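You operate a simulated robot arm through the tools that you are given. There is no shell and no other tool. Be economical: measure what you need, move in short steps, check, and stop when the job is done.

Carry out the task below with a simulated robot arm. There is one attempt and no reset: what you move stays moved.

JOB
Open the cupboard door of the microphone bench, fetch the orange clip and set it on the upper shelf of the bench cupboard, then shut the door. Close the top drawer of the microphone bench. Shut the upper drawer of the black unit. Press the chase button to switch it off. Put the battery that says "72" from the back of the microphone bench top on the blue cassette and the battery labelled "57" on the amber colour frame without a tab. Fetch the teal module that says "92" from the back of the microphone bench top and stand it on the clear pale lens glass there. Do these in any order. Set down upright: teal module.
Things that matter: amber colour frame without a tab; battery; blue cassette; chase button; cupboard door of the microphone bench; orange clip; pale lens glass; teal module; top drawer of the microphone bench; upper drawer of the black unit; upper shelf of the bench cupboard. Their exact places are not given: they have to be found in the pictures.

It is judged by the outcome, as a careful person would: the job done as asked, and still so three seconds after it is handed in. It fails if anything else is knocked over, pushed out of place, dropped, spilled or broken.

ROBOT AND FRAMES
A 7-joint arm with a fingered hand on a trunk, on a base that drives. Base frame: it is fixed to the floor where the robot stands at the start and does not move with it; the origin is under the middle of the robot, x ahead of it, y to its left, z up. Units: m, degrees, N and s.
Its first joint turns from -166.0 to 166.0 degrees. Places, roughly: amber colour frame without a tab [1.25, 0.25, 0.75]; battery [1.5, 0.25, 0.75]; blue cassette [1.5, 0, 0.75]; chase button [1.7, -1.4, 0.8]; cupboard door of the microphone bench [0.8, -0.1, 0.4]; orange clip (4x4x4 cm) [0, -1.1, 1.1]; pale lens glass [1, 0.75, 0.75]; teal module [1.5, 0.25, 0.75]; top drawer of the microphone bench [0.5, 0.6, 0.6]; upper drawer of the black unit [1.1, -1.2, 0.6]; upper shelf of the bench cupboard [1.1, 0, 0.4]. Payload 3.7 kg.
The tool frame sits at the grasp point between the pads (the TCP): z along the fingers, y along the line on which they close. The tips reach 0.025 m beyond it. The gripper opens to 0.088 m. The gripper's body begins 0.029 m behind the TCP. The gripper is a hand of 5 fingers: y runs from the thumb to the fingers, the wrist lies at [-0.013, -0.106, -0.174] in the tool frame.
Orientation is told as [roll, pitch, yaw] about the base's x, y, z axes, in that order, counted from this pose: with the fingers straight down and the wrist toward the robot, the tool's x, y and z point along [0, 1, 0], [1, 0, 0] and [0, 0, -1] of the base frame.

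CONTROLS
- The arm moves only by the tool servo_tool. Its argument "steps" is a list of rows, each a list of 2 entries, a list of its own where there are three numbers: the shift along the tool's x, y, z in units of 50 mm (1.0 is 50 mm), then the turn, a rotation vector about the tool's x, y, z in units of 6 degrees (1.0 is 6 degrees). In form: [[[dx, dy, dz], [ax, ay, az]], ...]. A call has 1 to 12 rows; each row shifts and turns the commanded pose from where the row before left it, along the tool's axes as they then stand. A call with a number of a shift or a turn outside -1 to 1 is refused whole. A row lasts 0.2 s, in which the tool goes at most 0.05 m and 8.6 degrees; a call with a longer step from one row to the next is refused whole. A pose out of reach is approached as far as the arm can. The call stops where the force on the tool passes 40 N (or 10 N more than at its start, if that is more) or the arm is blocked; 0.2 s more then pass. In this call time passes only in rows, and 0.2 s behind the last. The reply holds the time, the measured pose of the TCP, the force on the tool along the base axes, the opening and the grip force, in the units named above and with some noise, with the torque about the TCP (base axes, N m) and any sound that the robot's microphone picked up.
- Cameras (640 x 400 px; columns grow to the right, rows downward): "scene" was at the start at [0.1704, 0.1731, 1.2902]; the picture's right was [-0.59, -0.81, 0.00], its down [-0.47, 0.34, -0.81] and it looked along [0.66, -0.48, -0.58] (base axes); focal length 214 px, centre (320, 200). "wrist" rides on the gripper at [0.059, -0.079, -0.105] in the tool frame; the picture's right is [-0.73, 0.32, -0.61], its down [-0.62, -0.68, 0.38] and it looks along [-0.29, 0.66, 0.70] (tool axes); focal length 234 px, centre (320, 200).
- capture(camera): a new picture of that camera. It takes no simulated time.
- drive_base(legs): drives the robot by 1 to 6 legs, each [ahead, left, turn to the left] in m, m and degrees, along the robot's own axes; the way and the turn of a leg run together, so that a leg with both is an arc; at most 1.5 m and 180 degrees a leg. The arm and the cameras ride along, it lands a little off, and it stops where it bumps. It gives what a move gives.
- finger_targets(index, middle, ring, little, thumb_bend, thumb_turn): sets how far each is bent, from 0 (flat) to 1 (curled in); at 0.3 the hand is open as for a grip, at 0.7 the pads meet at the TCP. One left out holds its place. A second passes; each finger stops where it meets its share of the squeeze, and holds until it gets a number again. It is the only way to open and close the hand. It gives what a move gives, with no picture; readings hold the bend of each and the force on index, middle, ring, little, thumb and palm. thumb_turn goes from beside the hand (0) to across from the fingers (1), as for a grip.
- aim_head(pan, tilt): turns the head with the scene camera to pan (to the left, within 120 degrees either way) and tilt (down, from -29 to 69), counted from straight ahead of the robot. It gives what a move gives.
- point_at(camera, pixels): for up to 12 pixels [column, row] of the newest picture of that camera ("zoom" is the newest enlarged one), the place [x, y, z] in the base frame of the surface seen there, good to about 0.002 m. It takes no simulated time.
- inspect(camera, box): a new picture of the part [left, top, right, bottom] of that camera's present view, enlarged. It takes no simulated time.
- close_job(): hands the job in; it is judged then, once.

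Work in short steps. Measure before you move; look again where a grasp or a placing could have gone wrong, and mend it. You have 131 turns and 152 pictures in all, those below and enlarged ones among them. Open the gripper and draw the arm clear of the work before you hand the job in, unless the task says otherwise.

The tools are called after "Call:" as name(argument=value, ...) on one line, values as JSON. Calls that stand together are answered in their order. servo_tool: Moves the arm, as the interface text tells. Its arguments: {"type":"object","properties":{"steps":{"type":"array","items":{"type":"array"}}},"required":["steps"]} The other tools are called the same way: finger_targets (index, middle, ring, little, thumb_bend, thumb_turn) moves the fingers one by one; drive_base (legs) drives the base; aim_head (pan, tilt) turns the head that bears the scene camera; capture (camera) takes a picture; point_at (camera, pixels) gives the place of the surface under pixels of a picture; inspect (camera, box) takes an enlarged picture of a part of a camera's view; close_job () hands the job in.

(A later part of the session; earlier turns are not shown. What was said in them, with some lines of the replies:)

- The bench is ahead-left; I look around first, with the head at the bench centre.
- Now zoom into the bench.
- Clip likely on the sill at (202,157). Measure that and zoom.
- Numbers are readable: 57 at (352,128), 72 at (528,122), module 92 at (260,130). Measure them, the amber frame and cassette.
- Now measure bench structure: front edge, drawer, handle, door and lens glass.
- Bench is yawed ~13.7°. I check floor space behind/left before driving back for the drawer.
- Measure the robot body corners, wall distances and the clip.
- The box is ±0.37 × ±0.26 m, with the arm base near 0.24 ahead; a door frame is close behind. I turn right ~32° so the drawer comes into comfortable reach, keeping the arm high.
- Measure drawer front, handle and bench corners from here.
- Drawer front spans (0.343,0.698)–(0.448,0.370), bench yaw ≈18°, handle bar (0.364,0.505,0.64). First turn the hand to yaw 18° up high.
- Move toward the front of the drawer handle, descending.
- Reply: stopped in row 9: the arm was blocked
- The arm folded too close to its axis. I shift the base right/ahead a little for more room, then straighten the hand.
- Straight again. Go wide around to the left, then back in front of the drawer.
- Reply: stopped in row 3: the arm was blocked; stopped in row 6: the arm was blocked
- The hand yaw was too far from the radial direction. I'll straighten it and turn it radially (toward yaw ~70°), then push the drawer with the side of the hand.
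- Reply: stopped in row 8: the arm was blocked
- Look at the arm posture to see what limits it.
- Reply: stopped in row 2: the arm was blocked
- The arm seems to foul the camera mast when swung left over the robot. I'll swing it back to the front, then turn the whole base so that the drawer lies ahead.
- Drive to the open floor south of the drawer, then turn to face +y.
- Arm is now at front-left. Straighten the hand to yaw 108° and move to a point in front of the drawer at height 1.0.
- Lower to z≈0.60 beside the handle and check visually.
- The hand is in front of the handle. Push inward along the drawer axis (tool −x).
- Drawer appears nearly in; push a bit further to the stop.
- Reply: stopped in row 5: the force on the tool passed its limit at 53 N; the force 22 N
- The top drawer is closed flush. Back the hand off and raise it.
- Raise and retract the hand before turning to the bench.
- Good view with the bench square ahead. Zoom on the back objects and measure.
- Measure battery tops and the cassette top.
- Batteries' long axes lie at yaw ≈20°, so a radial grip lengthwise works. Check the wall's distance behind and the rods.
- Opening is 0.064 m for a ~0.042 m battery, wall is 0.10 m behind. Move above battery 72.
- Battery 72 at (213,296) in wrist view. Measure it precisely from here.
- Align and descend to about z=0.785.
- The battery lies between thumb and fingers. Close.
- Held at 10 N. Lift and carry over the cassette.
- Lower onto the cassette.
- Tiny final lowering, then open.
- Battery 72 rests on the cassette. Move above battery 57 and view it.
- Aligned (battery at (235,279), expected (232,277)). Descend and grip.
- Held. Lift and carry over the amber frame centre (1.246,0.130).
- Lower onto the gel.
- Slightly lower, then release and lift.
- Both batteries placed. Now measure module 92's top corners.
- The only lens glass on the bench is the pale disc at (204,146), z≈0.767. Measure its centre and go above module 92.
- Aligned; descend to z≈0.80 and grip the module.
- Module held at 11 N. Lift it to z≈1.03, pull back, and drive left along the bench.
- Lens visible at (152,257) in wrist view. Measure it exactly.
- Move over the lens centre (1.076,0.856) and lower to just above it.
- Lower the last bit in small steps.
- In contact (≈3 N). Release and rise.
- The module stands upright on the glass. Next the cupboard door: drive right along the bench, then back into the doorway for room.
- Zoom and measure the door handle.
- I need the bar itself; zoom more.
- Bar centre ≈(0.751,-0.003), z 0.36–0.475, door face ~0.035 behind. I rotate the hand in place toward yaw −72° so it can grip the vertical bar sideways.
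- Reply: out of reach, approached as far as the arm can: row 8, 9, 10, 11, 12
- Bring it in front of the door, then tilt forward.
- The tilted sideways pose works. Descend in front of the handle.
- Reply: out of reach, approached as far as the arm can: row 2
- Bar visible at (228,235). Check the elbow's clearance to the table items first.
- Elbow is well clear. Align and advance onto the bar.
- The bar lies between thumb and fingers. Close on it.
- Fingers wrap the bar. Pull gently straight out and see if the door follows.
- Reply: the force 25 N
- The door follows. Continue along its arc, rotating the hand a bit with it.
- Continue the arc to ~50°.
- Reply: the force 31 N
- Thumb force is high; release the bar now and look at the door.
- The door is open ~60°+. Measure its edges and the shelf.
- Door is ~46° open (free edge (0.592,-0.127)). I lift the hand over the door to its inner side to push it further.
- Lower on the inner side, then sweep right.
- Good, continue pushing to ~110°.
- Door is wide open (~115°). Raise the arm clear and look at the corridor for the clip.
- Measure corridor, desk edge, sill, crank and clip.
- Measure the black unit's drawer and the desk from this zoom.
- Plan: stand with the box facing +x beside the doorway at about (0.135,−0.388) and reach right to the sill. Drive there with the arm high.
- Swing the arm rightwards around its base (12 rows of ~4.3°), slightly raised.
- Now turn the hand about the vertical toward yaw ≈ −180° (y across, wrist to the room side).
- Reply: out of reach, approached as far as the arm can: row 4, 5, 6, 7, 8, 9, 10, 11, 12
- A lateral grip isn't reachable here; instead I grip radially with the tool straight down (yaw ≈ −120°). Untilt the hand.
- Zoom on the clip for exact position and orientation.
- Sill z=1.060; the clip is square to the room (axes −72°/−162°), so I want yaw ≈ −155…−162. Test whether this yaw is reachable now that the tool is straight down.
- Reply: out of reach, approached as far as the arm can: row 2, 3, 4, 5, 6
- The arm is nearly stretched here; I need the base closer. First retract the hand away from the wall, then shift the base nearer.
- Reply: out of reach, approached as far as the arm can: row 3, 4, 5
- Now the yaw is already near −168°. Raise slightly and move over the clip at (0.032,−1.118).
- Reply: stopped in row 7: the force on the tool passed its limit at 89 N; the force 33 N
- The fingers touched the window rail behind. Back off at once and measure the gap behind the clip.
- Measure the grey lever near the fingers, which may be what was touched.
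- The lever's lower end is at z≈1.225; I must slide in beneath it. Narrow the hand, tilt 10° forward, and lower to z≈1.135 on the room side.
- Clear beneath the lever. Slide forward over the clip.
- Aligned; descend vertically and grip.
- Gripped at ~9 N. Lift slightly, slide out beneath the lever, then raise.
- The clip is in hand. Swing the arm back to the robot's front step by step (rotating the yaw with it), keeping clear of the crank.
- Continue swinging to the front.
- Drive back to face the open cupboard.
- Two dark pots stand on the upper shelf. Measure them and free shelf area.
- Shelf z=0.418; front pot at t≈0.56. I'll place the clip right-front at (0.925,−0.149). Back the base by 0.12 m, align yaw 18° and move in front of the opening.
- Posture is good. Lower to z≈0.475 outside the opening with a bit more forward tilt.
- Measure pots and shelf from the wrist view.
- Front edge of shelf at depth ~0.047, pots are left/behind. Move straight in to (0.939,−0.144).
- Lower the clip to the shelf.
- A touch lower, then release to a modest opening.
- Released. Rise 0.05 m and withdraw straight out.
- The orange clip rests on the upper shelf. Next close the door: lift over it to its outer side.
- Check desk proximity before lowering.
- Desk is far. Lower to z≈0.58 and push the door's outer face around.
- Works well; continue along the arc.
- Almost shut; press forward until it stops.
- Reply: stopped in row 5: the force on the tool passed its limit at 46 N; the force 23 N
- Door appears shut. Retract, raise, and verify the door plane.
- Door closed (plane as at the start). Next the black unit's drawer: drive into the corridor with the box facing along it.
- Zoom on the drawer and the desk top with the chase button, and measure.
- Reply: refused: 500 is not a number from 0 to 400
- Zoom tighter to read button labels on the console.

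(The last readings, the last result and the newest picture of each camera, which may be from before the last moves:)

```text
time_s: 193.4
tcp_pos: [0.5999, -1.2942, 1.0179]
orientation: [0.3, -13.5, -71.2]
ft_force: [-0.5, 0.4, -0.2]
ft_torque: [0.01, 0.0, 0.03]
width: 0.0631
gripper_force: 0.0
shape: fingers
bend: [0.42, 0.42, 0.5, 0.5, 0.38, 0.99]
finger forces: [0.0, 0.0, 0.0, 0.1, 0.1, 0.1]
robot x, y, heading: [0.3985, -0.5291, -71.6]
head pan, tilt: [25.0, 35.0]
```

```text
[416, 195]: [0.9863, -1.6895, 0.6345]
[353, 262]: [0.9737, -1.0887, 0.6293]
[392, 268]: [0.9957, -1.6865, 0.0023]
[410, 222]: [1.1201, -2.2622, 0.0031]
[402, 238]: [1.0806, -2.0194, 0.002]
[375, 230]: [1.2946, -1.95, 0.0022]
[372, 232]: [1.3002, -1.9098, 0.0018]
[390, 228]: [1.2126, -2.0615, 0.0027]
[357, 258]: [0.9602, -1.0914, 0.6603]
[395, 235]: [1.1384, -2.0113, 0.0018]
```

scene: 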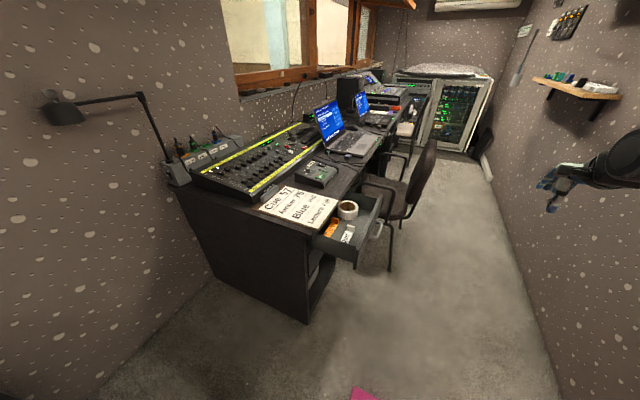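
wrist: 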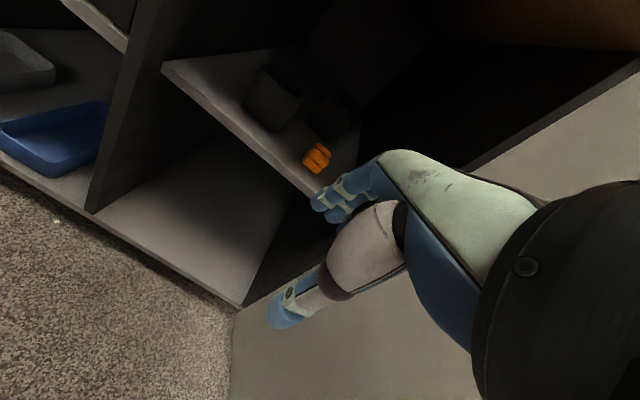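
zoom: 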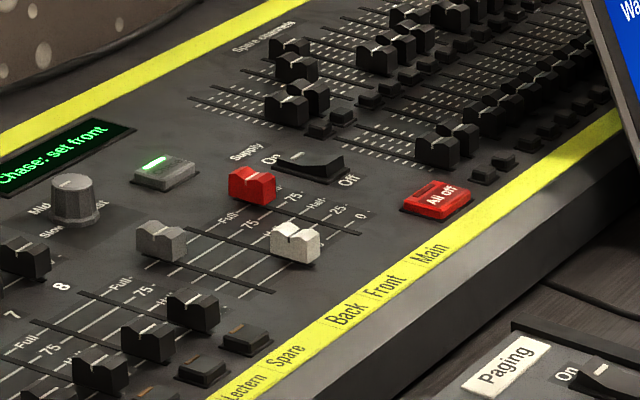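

The lit grey button at zoom (163,170) beside the "Chase" display is the chase button. Measure it and the drawer's handle.

Call:
point_at(camera="zoom", pixels=[[165, 172], [150, 172], [185, 172], [150, 160], [75, 185], [250, 180], [160, 235], [320, 165], [60, 150], [160, 200]])

Call:
inspect(camera="scene", box=[340, 180, 424, 280])

Call:
point_at(camera="zoom", pixels=[[310, 190], [320, 230], [290, 255], [270, 260], [130, 390], [120, 340], [255, 200], [345, 100], [240, 260], [330, 120]])

```text
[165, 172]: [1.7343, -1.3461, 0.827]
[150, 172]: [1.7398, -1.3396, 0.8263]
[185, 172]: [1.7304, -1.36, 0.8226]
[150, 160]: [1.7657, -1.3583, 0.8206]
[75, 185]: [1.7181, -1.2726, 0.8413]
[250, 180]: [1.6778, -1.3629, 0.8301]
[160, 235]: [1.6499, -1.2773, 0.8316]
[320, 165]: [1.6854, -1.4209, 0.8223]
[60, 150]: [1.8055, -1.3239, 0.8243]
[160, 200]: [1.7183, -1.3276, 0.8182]
```

```text
4.00 times, centred on (382, 230) of scene
```

zoom: 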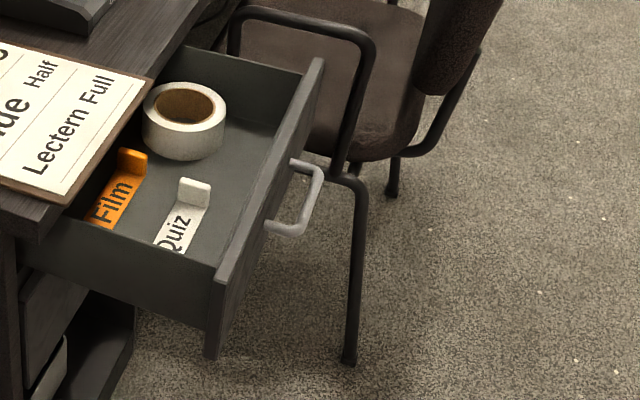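

```text
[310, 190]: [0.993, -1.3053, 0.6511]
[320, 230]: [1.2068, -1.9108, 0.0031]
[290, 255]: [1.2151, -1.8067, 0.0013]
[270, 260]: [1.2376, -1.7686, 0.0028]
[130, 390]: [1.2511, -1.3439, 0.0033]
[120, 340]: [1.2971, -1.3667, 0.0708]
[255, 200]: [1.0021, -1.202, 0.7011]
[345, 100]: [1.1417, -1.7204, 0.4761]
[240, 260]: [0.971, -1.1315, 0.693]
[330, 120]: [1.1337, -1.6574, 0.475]
```

Drawer bar ≈(0.993,−1.305,0.651); chase button ≈(1.736,−1.347,0.826). First bring the hand in front of the drawer handle.

Call:
servo_tool(steps=[[[0.57, 0.33, 0.05], [0.28, 0.2, -0.93]], [[0.53, 0.39, 0.05], [0.28, 0.18, -0.93]], [[0.48, 0.45, 0.05], [0.28, 0.16, -0.94]], [[0.42, 0.51, 0.05], [0.28, 0.12, -0.94]], [[0.37, 0.55, 0.03], [0.28, 0.1, -0.95]], [[0.31, 0.58, 0.03], [0.28, 0.06, -0.95]], [[0.25, 0.61, 0], [0.28, 0.03, -0.96]], [[0.2, 0.63, 0], [0.28, 0, -0.96]]])

Call:
capture(camera="scene")

```text
time_s: 195.2
tcp_pos: [0.8555, -1.3571, 1.0304]
orientation: [-0.1, -0.4, -25.4]
ft_force: [0.0, -0.3, 0.7]
ft_torque: [0.0, 0.02, 0.02]
width: 0.063
gripper_force: 0.0
shape: fingers
bend: [0.42, 0.42, 0.5, 0.5, 0.38, 0.99]
finger forces: [0.1, 0.0, 0.0, 0.0, 0.0, 0.0]
robot x, y, heading: [0.3984, -0.525, -71.5]
head pan, tilt: [25.0, 35.0]
```

```text
32 pictures are left
```

scene: 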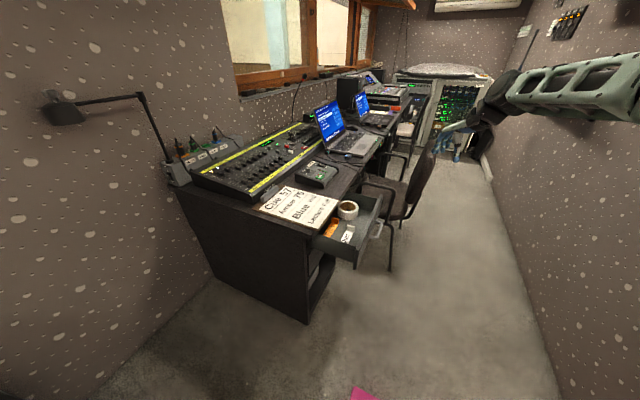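

Descend to z≈0.62.

Call:
servo_tool(steps=[[[0.15, -0.15, 0.95], [0, 0, 0]], [[0.15, -0.15, 0.95], [0, 0, 0]], [[0, 0, 1], [0, 0, 0]], [[0, 0, 1], [0, 0, 0]], [[0, 0, 1], [0, 0, 0]], [[0, 0, 1], [0, 0, 0]], [[0, 0, 1], [0, 0, 0]], [[0, 0, 1], [0, 0, 0]], [[0, 0, 0.3], [0, 0, 0]]])

Call:
inspect(camera="scene", box=[310, 160, 450, 280])

```text
time_s: 197.2
tcp_pos: [0.8487, -1.3377, 0.62]
orientation: [-0.1, -0.3, -25.3]
ft_force: [-0.3, 0.1, 0.1]
ft_torque: [-0.01, 0.01, -0.04]
width: 0.0631
gripper_force: 0.0
shape: fingers
bend: [0.42, 0.42, 0.5, 0.5, 0.38, 0.99]
finger forces: [0.0, 0.0, 0.0, 0.1, 0.0, 0.1]
robot x, y, heading: [0.3957, -0.5245, -71.9]
head pan, tilt: [25.0, 35.0]
```

```text
3.33 times, centred on (380, 220) of scene
```

zoom: 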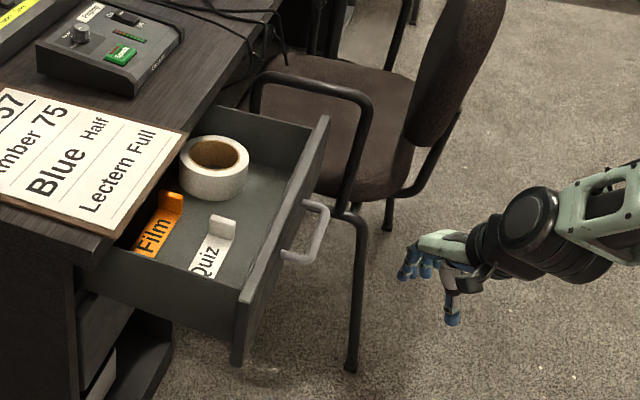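

Push along the drawer axis.

Call:
servo_tool(steps=[[[0.41, 0.437, 0], [0, 0, 0]], [[0.41, 0.437, 0], [0, 0, 0]], [[0.41, 0.437, 0], [0, 0, 0]], [[0.41, 0.437, 0], [0, 0, 0]], [[0.41, 0.437, 0], [0, 0, 0]], [[0.41, 0.437, 0], [0, 0, 0]], [[0.41, 0.437, 0], [0, 0, 0]]])

Call:
inspect(camera="scene", box=[310, 160, 450, 280])

```text
time_s: 198.8
tcp_pos: [1.0512, -1.2738, 0.6215]
orientation: [0.1, -0.3, -25.4]
ft_force: [-0.7, -0.7, 0.3]
ft_torque: [0.0, -0.03, 0.01]
width: 0.0634
gripper_force: 0.1
shape: fingers
bend: [0.42, 0.42, 0.5, 0.5, 0.38, 0.99]
finger forces: [0.0, 0.1, 0.1, 0.1, 0.1, 0.0]
robot x, y, heading: [0.4002, -0.5264, -72.0]
head pan, tilt: [25.0, 35.0]
```

```text
3.33 times, centred on (380, 220) of scene
```

zoom: 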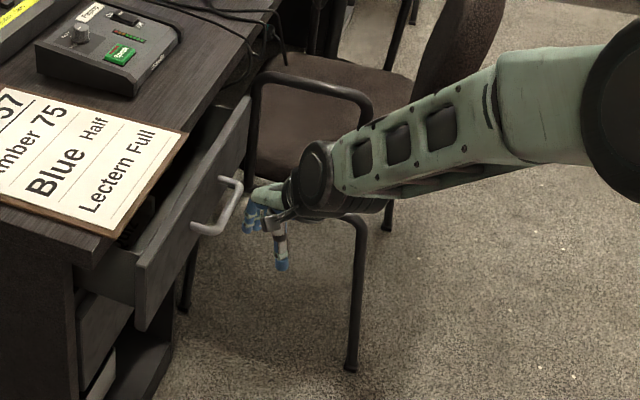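

Continue to the stop.

Call:
servo_tool(steps=[[[0.34, 0.364, 0], [0, 0, 0]], [[0.34, 0.364, 0], [0, 0, 0]], [[0.34, 0.364, 0], [0, 0, 0]], [[0.34, 0.364, 0], [0, 0, 0]], [[0.34, 0.364, 0], [0, 0, 0]]])

Call:
inspect(camera="scene", box=[310, 160, 450, 280])

```text
time_s: 200.0
tcp_pos: [1.1542, -1.246, 0.6195]
orientation: [-0.3, 0.4, -26.0]
ft_force: [-14.6, -1.4, -0.6]
ft_torque: [0.02, -0.31, -0.12]
width: 0.0576
gripper_force: 7.0
shape: fingers
bend: [0.49, 0.42, 0.5, 0.5, 0.38, 0.99]
finger forces: [14.4, 0.0, 0.0, 0.0, 0.1, 0.0]
robot x, y, heading: [0.3976, -0.5277, -71.9]
head pan, tilt: [25.0, 35.0]
stopped in row 5: the force on the tool passed its limit at 52 N (the readings are from after the stop); the commanded pose is now the measured one
```

```text
3.33 times, centred on (380, 220) of scene
```

zoom: 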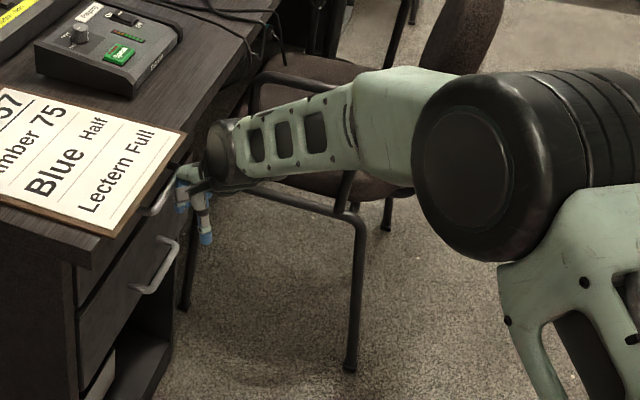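

Drawer is flush. Back off and raise.

Call:
servo_tool(steps=[[[-0.6, -0.64, 0], [0, 0, 0]], [[-0.6, -0.64, 0], [0, 0, 0]], [[-0.6, -0.64, 0], [0, 0, 0]], [[-0.6, -0.64, 0], [0, 0, 0]], [[0, 0, -1], [0, 0, 0]], [[0, 0, -1], [0, 0, 0]], [[0, 0, -1], [0, 0, 0]], [[0, 0, -1], [0, 0, 0]], [[0, 0, -1], [0, 0, 0]], [[0, 0, -1], [0, 0, 0]], [[0, 0, -1], [0, 0, 0]], [[0, 0, -1], [0, 0, 0]]])

Call:
inspect(camera="scene", box=[290, 160, 430, 280])

```text
time_s: 202.6
tcp_pos: [0.9903, -1.2964, 1.0217]
orientation: [-0.4, 0.2, -25.9]
ft_force: [0.1, -0.9, 0.1]
ft_torque: [0.0, 0.01, 0.01]
width: 0.0632
gripper_force: 0.0
shape: fingers
bend: [0.42, 0.42, 0.5, 0.5, 0.38, 0.99]
finger forces: [0.0, 0.1, 0.1, 0.0, 0.1, 0.0]
robot x, y, heading: [0.3968, -0.5293, -71.9]
head pan, tilt: [25.0, 35.0]
```

```text
3.33 times, centred on (360, 220) of scene
```

zoom: 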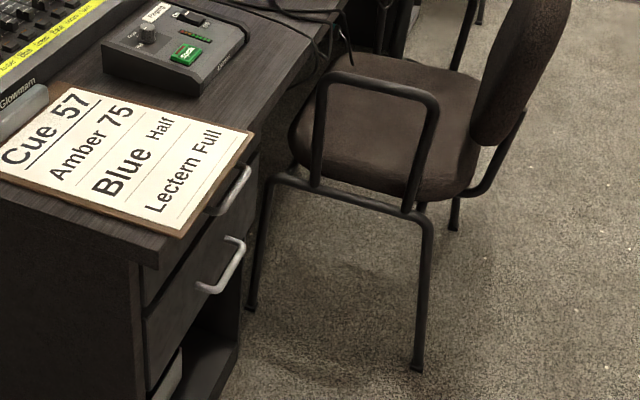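

Upper drawer is shut. Raise and retract the arm, then drive to face the console.

Call:
servo_tool(steps=[[[0, -0.5, -0.8], [0, 0, 0]], [[0, -0.5, -0.8], [0, 0, 0]], [[0, -0.5, -0.8], [0, 0, 0]], [[0, -0.5, -0.8], [0, 0, 0]], [[0, -0.5, -0.8], [0, 0, 0]], [[0, -0.5, -0.8], [0, 0, 0]], [[0, -0.5, -0.8], [0, 0, 0]]])

Call:
drive_base(legs=[[0.66, 0.07, 0], [0, 0, 89.5]])

Call:
aim_head(pan=-20, tilt=35)

Call:
capture(camera="scene")

```text
time_s: 204.2
tcp_pos: [0.8334, -1.2179, 1.2995]
orientation: [-0.3, 0.2, -25.7]
ft_force: [-0.4, -0.7, 0.0]
ft_torque: [0.0, -0.04, -0.03]
width: 0.063
gripper_force: 0.0
shape: fingers
bend: [0.42, 0.42, 0.5, 0.5, 0.38, 0.99]
finger forces: [0.1, 0.0, 0.1, 0.0, 0.0, 0.0]
robot x, y, heading: [0.398, -0.5295, -71.8]
head pan, tilt: [25.0, 35.0]
```

```text
time_s: 211.6
tcp_pos: [1.3703, -0.7147, 1.3004]
orientation: [-0.3, 0.1, 62.6]
ft_force: [0.7, 0.4, 0.9]
ft_torque: [-0.02, -0.03, -0.01]
width: 0.0632
gripper_force: 0.0
shape: fingers
bend: [0.42, 0.42, 0.5, 0.5, 0.38, 0.99]
finger forces: [0.0, 0.1, 0.0, 0.0, 0.0, 0.0]
robot x, y, heading: [0.6699, -1.1304, 16.4]
head pan, tilt: [25.0, 35.0]
```

```text
time_s: 212.7
tcp_pos: [1.3687, -0.7155, 1.3008]
orientation: [-0.3, 0.2, 62.6]
ft_force: [0.8, -0.1, -0.6]
ft_torque: [-0.02, 0.0, 0.01]
width: 0.0631
gripper_force: 0.1
shape: fingers
bend: [0.42, 0.42, 0.5, 0.5, 0.38, 0.99]
finger forces: [0.0, 0.0, 0.1, 0.1, 0.1, 0.0]
robot x, y, heading: [0.6714, -1.1275, 16.5]
head pan, tilt: [-20.0, 35.0]
```

```text
27 pictures are left
```

scene: 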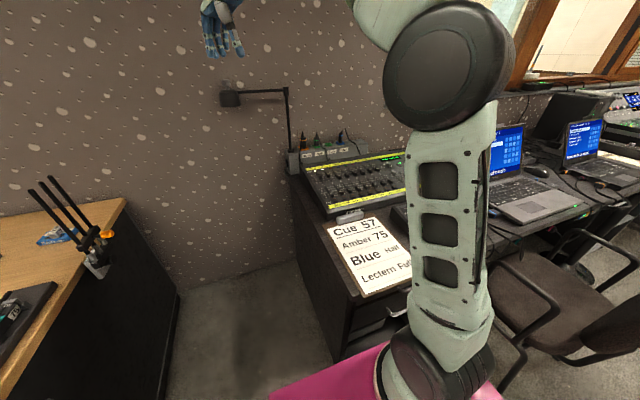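

Swing the hand right, over the console, at z 1.3.

Call:
servo_tool(steps=[[[-0.85, -0.3, 0], [0, 0, 1]], [[-0.85, -0.28, 0], [0, 0, 1]], [[-0.86, -0.25, 0], [0, 0, 1]], [[-0.87, -0.22, 0], [0, 0, 1]], [[-0.88, -0.19, 0], [0, 0, 1]], [[-0.88, -0.16, 0], [0, 0, 1]], [[-0.89, -0.13, 0], [0, 0, 1]], [[-0.89, -0.1, 0], [0, 0, 1]], [[-0.9, -0.07, 0], [0, 0, 1]], [[-0.9, -0.04, 0], [0, 0, 1]], [[-0.9, -0.02, 0], [0, 0, 1]], [[-0.9, 0, 0], [0, 0, 1]]])

Call:
finger_targets(index=0.3, middle=1, ring=1, little=1, thumb_bend=0.3, thumb_turn=0)

Call:
capture(camera="wrist")

```text
time_s: 215.3
tcp_pos: [1.5495, -1.2063, 1.303]
orientation: [-0.3, -0.3, -9.4]
ft_force: [-0.9, 0.6, -0.1]
ft_torque: [0.0, 0.01, -0.01]
width: 0.0632
gripper_force: 0.0
shape: fingers
bend: [0.42, 0.42, 0.5, 0.5, 0.38, 0.99]
finger forces: [0.1, 0.0, 0.0, 0.1, 0.0, 0.1]
robot x, y, heading: [0.6707, -1.1305, 16.8]
head pan, tilt: [-20.0, 35.0]
```

```text
time_s: 216.3
tcp_pos: [1.5493, -1.2051, 1.302]
orientation: [-0.2, -0.3, -9.4]
ft_force: [-0.9, -0.3, 0.2]
ft_torque: [-0.04, 0.05, -0.01]
width: 0.1174
gripper_force: 0.1
shape: fingers
bend: [0.3, 1.0, 1.0, 1.0, 0.3, 0.0]
finger forces: [0.0, 0.0, 0.0, 0.1, 0.0, 0.0]
robot x, y, heading: [0.6669, -1.1308, 16.8]
head pan, tilt: [-20.0, 35.0]
```

```text
26 pictures are left
```

wrist: 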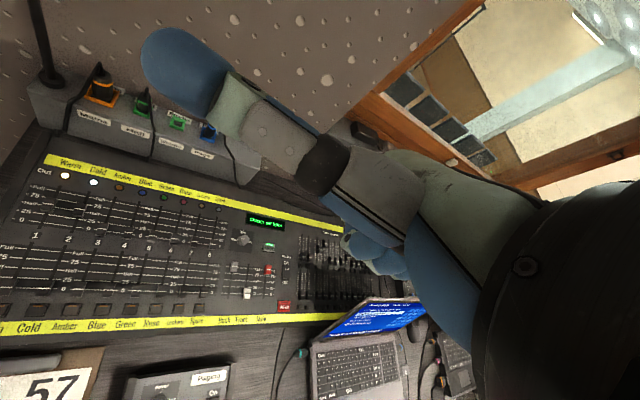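

Thumb sideways blocks the view; put it back across and lead with the index, tilting the fingers lower. Move to a hover above the button.

Call:
finger_targets(thumb_turn=1, thumb_bend=0.2, index=0.35)

Call:
servo_tool(steps=[[[0, 0, 0], [0.83, 0, 0.19]], [[0, 0, 0], [0.83, 0, 0.19]], [[0, 0, 0], [0.83, 0, 0.19]], [[0, 0, 0], [0.83, 0, 0.19]], [[0, 0, 0], [0.83, 0, 0.19]]])

Call:
capture(camera="wrist")

```text
time_s: 217.3
tcp_pos: [1.5476, -1.2047, 1.3032]
orientation: [-0.3, -0.4, -9.3]
ft_force: [0.0, 0.3, -1.1]
ft_torque: [0.03, -0.02, 0.01]
width: 0.0865
gripper_force: 0.0
shape: fingers
bend: [0.35, 1.0, 1.0, 1.0, 0.2, 0.97]
finger forces: [0.0, 0.0, 0.1, 0.0, 0.0, 0.1]
robot x, y, heading: [0.6698, -1.1325, 16.6]
head pan, tilt: [-20.0, 35.0]
```

```text
time_s: 218.5
tcp_pos: [1.5463, -1.2059, 1.2979]
orientation: [-0.7, 17.2, -13.6]
ft_force: [0.6, -0.1, 0.3]
ft_torque: [0.02, 0.0, -0.06]
width: 0.0868
gripper_force: 0.0
shape: fingers
bend: [0.35, 1.0, 1.0, 1.0, 0.2, 0.97]
finger forces: [0.0, 0.1, 0.1, 0.0, 0.0, 0.0]
out of reach, approached as far as the arm can: row 4, 5
robot x, y, heading: [0.6673, -1.1291, 17.0]
head pan, tilt: [-20.0, 35.0]
```

```text
25 pictures are left
```

wrist: 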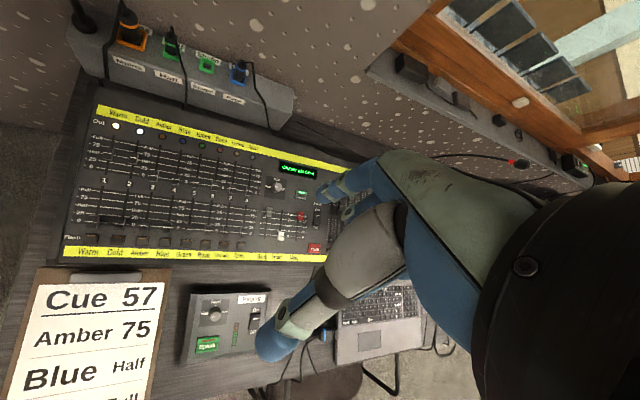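

The button is visible at about (303,194). Measure it here.

Call:
inspect(camera="wrist", box=[260, 160, 340, 210])

Call:
point_at(camera="wrist", pixels=[[303, 195], [299, 194], [307, 196], [303, 198]])

```text
8.00 times, centred on (300, 185) of wrist
```

zoom: 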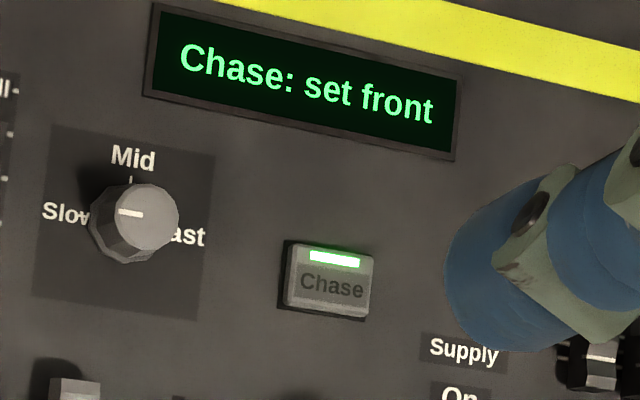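

```text
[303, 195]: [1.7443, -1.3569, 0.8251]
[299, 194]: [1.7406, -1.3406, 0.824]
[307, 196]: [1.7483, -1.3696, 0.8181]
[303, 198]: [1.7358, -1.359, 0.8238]
```

Label reads "Chase"; centre ≈(1.741,−1.350,0.825). Move to hover ~5 cm above it.

Call:
servo_tool(steps=[[[-0.208, 0.588, 0.62], [0, 0, 0]], [[-0.208, 0.588, 0.62], [0, 0, 0]], [[-0.208, 0.588, 0.62], [0, 0, 0]], [[-0.208, 0.588, 0.62], [0, 0, 0]], [[-0.208, 0.588, 0.62], [0, 0, 0]], [[-0.208, 0.588, 0.62], [0, 0, 0]], [[-0.208, 0.588, 0.62], [0, 0, 0]], [[-0.208, 0.588, 0.62], [0, 0, 0]]])

Call:
capture(camera="wrist")

```text
time_s: 220.3
tcp_pos: [1.6729, -1.3259, 0.9953]
orientation: [-0.8, 17.1, -13.5]
ft_force: [-1.0, -1.4, 0.4]
ft_torque: [-0.04, -0.02, -0.02]
width: 0.0866
gripper_force: 0.0
shape: fingers
bend: [0.35, 1.0, 1.0, 1.0, 0.2, 0.97]
finger forces: [0.0, 0.0, 0.0, 0.0, 0.0, 0.1]
robot x, y, heading: [0.6676, -1.1293, 16.5]
head pan, tilt: [-20.0, 35.0]
```

```text
23 pictures are left
```

wrist: 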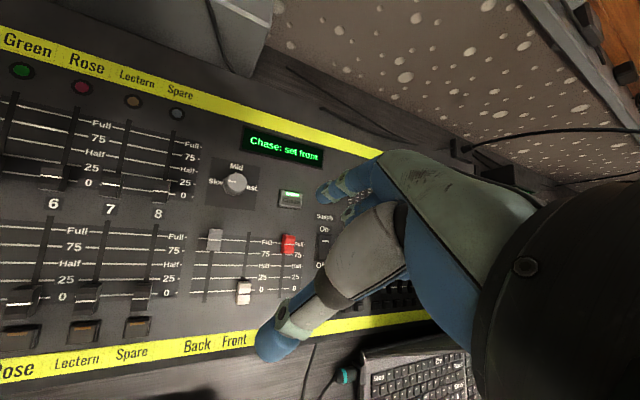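

Close in: horizontal correction plus 9 cm down.

Call:
servo_tool(steps=[[[-0.125, 0.417, 0.5], [0, 0, 0]], [[-0.125, 0.417, 0.5], [0, 0, 0]], [[-0.125, 0.417, 0.5], [0, 0, 0]]])

Call:
inspect(camera="wrist", box=[200, 120, 420, 260])

```text
time_s: 221.1
tcp_pos: [1.7043, -1.3538, 0.9027]
orientation: [-0.9, 17.1, -13.4]
ft_force: [0.4, 0.1, 1.0]
ft_torque: [0.01, 0.0, 0.02]
width: 0.0867
gripper_force: 0.1
shape: fingers
bend: [0.35, 1.0, 1.0, 1.0, 0.2, 0.97]
finger forces: [0.1, 0.1, 0.0, 0.1, 0.0, 0.0]
robot x, y, heading: [0.6673, -1.131, 16.6]
head pan, tilt: [-20.0, 35.0]
```

```text
2.86 times, centred on (310, 190) of wrist
```

zoom: 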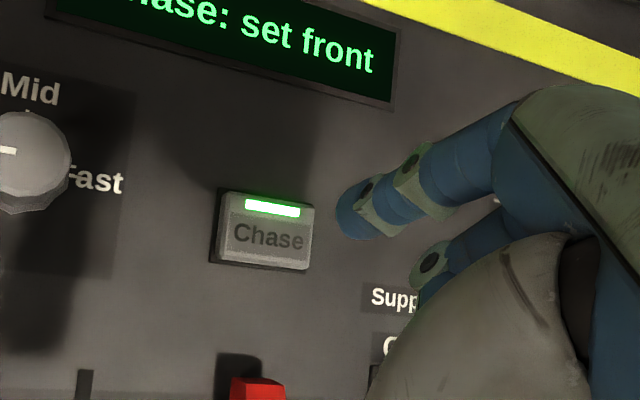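

Index tip is directly above the button (predicted match). Press down gently.

Call:
servo_tool(steps=[[[0, 0.175, 0.574], [0, 0, 0]], [[0, 0.04, 0.13], [0, 0, 0]], [[0, 0.03, 0.095], [0, 0, 0]]])

Call:
inspect(camera="wrist", box=[200, 120, 420, 260])

```text
time_s: 221.9
tcp_pos: [1.7051, -1.3551, 0.8616]
orientation: [-0.9, 17.1, -13.5]
ft_force: [-0.3, -0.3, 1.2]
ft_torque: [0.01, -0.08, -0.01]
width: 0.0865
gripper_force: 0.7
shape: fingers
bend: [0.35, 1.0, 1.0, 1.0, 0.2, 0.97]
finger forces: [0.9, 0.1, 0.0, 0.0, 0.0, 0.1]
robot x, y, heading: [0.6635, -1.131, 16.5]
head pan, tilt: [-20.0, 35.0]
heard: click
```

```text
2.86 times, centred on (310, 190) of wrist
```

zoom: 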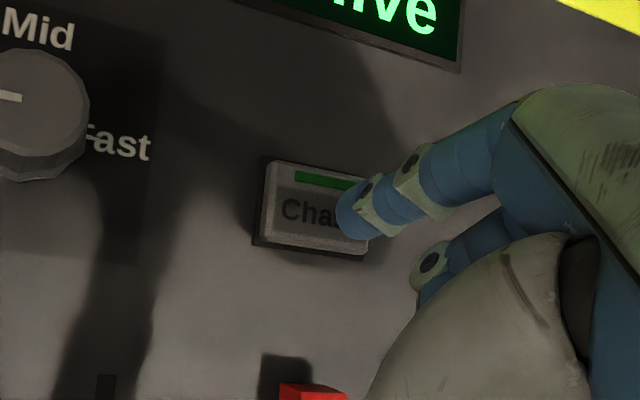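

A click was heard and the light went off (display now "…live"). Lift away carefully.

Call:
servo_tool(steps=[[[0, -0.15, -0.5], [0, 0, 0]], [[0, -0.25, -0.85], [0, 0, 0]], [[0, -0.28, -0.9], [0, 0, 0]], [[0, -0.28, -0.9], [0, 0, 0]], [[0, -0.28, -0.9], [0, 0, 0]], [[0, -0.28, -0.9], [0, 0, 0]], [[0, -0.6, -0.7], [0, 0, 0]], [[0, -0.6, -0.7], [0, 0, 0]], [[0, -0.6, -0.7], [0, 0, 0]]])

Call:
capture(camera="wrist")

```text
time_s: 223.9
tcp_pos: [1.6214, -1.3173, 1.2106]
orientation: [-0.9, 17.2, -13.4]
ft_force: [1.9, 0.2, -0.6]
ft_torque: [-0.02, 0.0, -0.04]
width: 0.0866
gripper_force: 0.1
shape: fingers
bend: [0.35, 1.0, 1.0, 1.0, 0.2, 0.97]
finger forces: [0.1, 0.0, 0.1, 0.0, 0.0, 0.1]
out of reach, approached as far as the arm can: row 6, 7, 8, 9
robot x, y, heading: [0.6705, -1.1313, 16.6]
head pan, tilt: [-20.0, 35.0]
```

```text
20 pictures are left
```

wrist: 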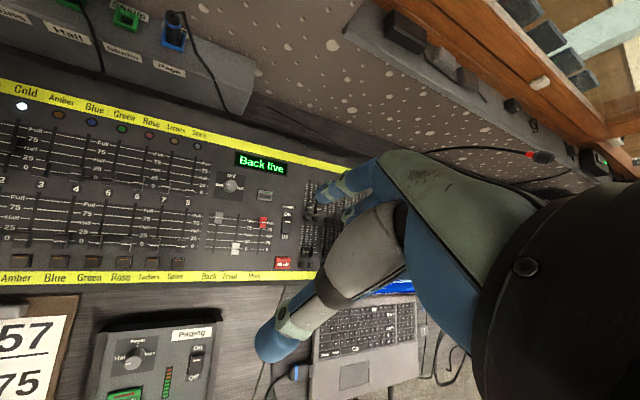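

Chase is off ("Back live"). Open the hand, retract the arm, and check the bench and the desk drawer once more.

Call:
finger_targets(index=0.3, middle=0.3, ring=0.3, little=0.3, thumb_bend=0.3, thumb_turn=1)

Call:
servo_tool(steps=[[[0, -0.85, -0.3], [-0.5, 0, 0]], [[0, -0.85, -0.3], [-0.5, 0, 0]], [[0, -0.85, -0.3], [-0.5, 0, 0]], [[0, -0.85, -0.2], [-0.5, 0, 0]], [[0, -0.85, -0.2], [-0.5, 0, 0]]])

Call:
aim_head(pan=35, tilt=35)

Call:
capture(camera="scene")

```text
time_s: 224.9
tcp_pos: [1.6197, -1.3176, 1.2101]
orientation: [-1.0, 17.0, -13.4]
ft_force: [0.1, 0.4, -1.0]
ft_torque: [0.02, 0.03, -0.02]
width: 0.0849
gripper_force: 0.1
shape: fingers
bend: [0.3, 0.3, 0.3, 0.3, 0.3, 0.97]
finger forces: [0.2, 0.0, 0.0, 0.0, 0.0, 0.1]
robot x, y, heading: [0.6698, -1.1329, 16.5]
head pan, tilt: [-20.0, 35.0]
```

```text
time_s: 226.1
tcp_pos: [1.4301, -1.269, 1.3114]
orientation: [-0.8, 2.2, -13.2]
ft_force: [0.2, -0.2, 0.8]
ft_torque: [-0.02, 0.01, -0.01]
width: 0.085
gripper_force: 0.0
shape: fingers
bend: [0.3, 0.3, 0.3, 0.3, 0.3, 0.97]
finger forces: [0.0, 0.1, 0.0, 0.0, 0.0, 0.1]
robot x, y, heading: [0.6709, -1.1303, 17.0]
head pan, tilt: [-20.0, 35.0]
```

```text
time_s: 227.4
tcp_pos: [1.4294, -1.2691, 1.3122]
orientation: [-0.7, 2.1, -13.3]
ft_force: [-0.5, -0.7, -0.4]
ft_torque: [-0.01, 0.03, -0.04]
width: 0.0849
gripper_force: 0.1
shape: fingers
bend: [0.3, 0.3, 0.3, 0.3, 0.3, 0.97]
finger forces: [0.0, 0.1, 0.1, 0.1, 0.1, 0.0]
robot x, y, heading: [0.668, -1.1311, 16.9]
head pan, tilt: [35.0, 35.0]
```

```text
19 pictures are left
```

scene: 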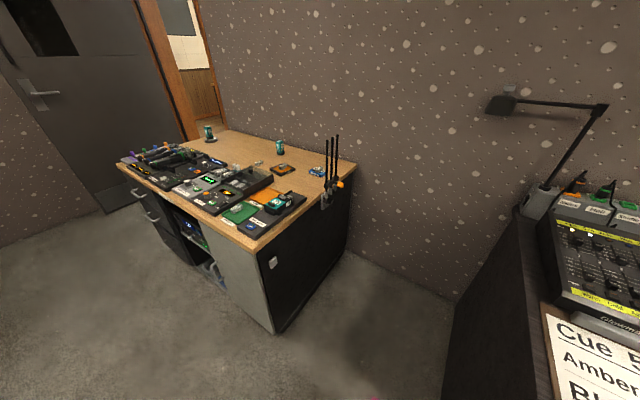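

Zoom for a last check of the bench and side.

Call:
inspect(camera="scene", box=[110, 110, 370, 290])

Call:
aim_head(pan=-50, tilt=50)

Call:
capture(camera="scene")

```text
2.22 times, centred on (240, 200) of scene
```

zoom: 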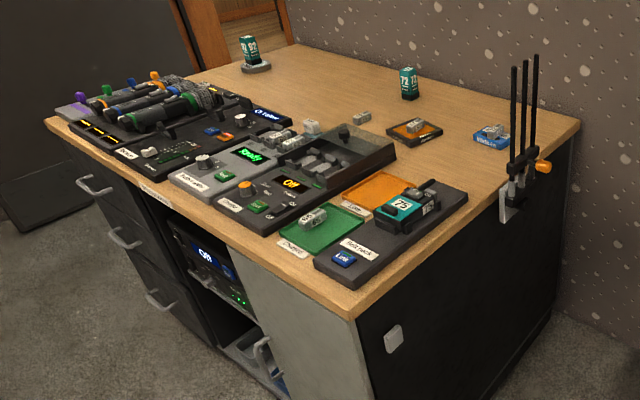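

```text
time_s: 229.0
tcp_pos: [1.4296, -1.2691, 1.3116]
orientation: [-0.9, 2.1, -13.3]
ft_force: [-0.4, 0.3, -0.3]
ft_torque: [-0.03, 0.0, -0.02]
width: 0.0848
gripper_force: 0.1
shape: fingers
bend: [0.3, 0.3, 0.3, 0.3, 0.3, 0.97]
finger forces: [0.0, 0.1, 0.1, 0.1, 0.0, 0.0]
robot x, y, heading: [0.6691, -1.1316, 16.6]
head pan, tilt: [-50.0, 50.0]
```

```text
17 pictures are left
```

scene: 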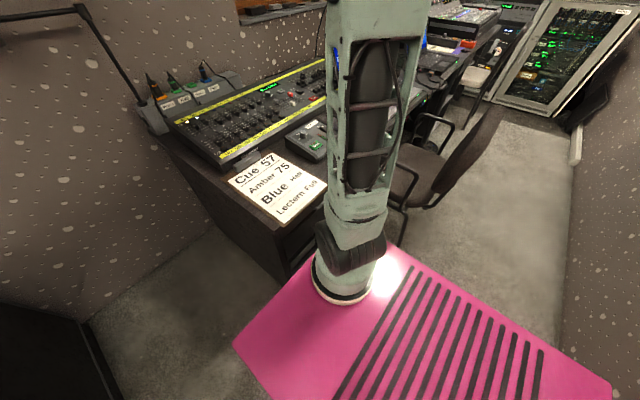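

Double-check the receiver display and mic area for any unintended change.

Call:
aim_head(pan=35, tilt=35)

Call:
inspect(camera="scene", box=[115, 135, 275, 235])

```text
time_s: 230.6
tcp_pos: [1.4305, -1.2695, 1.3133]
orientation: [-0.8, 2.1, -13.3]
ft_force: [-0.3, 0.4, 0.3]
ft_torque: [0.02, -0.01, 0.02]
width: 0.0847
gripper_force: 0.1
shape: fingers
bend: [0.3, 0.3, 0.3, 0.3, 0.3, 0.97]
finger forces: [0.1, 0.1, 0.0, 0.1, 0.0, 0.1]
robot x, y, heading: [0.6684, -1.1317, 16.5]
head pan, tilt: [35.0, 35.0]
```

```text
4.00 times, centred on (195, 185) of scene
```

zoom: 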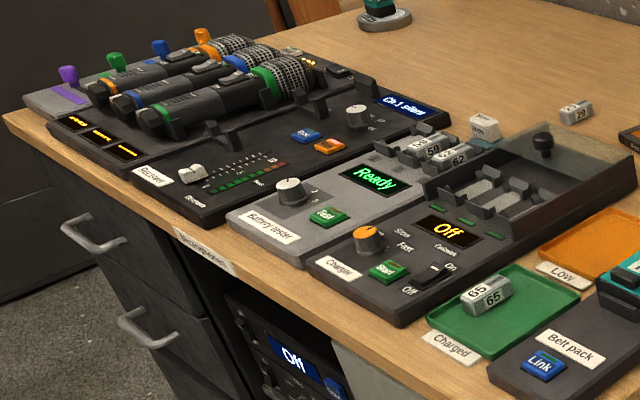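

All is as it was ("Ch 1 silent"), everything requested is done, the hand is open and clear. Hand in.

Call:
close_job()

```text
The job is handed in.
```

All seven parts of the job are done, and I handed it in with the hand open and the arm clear of the work.

- **Orange clip:** it is on the upper shelf of the bench cupboard, to the right of the two dark pots already there. The cupboard door is shut again.
- **Drawers:** the top drawer of the microphone bench and the upper drawer of the black unit are both closed.
- **Chase button:** I pressed it once and heard a click; its light went out and the display now reads "Back live".
- **Batteries:** "72" is on the blue cassette and "57" is on the black-framed piece marked "Amber". That was the only amber frame I saw apart from the tray marked "Low".
- **Teal module "92":** it is standing upright on the lens glass at the back left of the bench. That glass is labelled "Frost"; I used it because it was the only lens glass I saw there and it matched the place given.

While reaching for the clip, the fingers bumped the window crank lever or rail hard enough to trip the force limit. I backed off and saw no damage in the pictures that followed.
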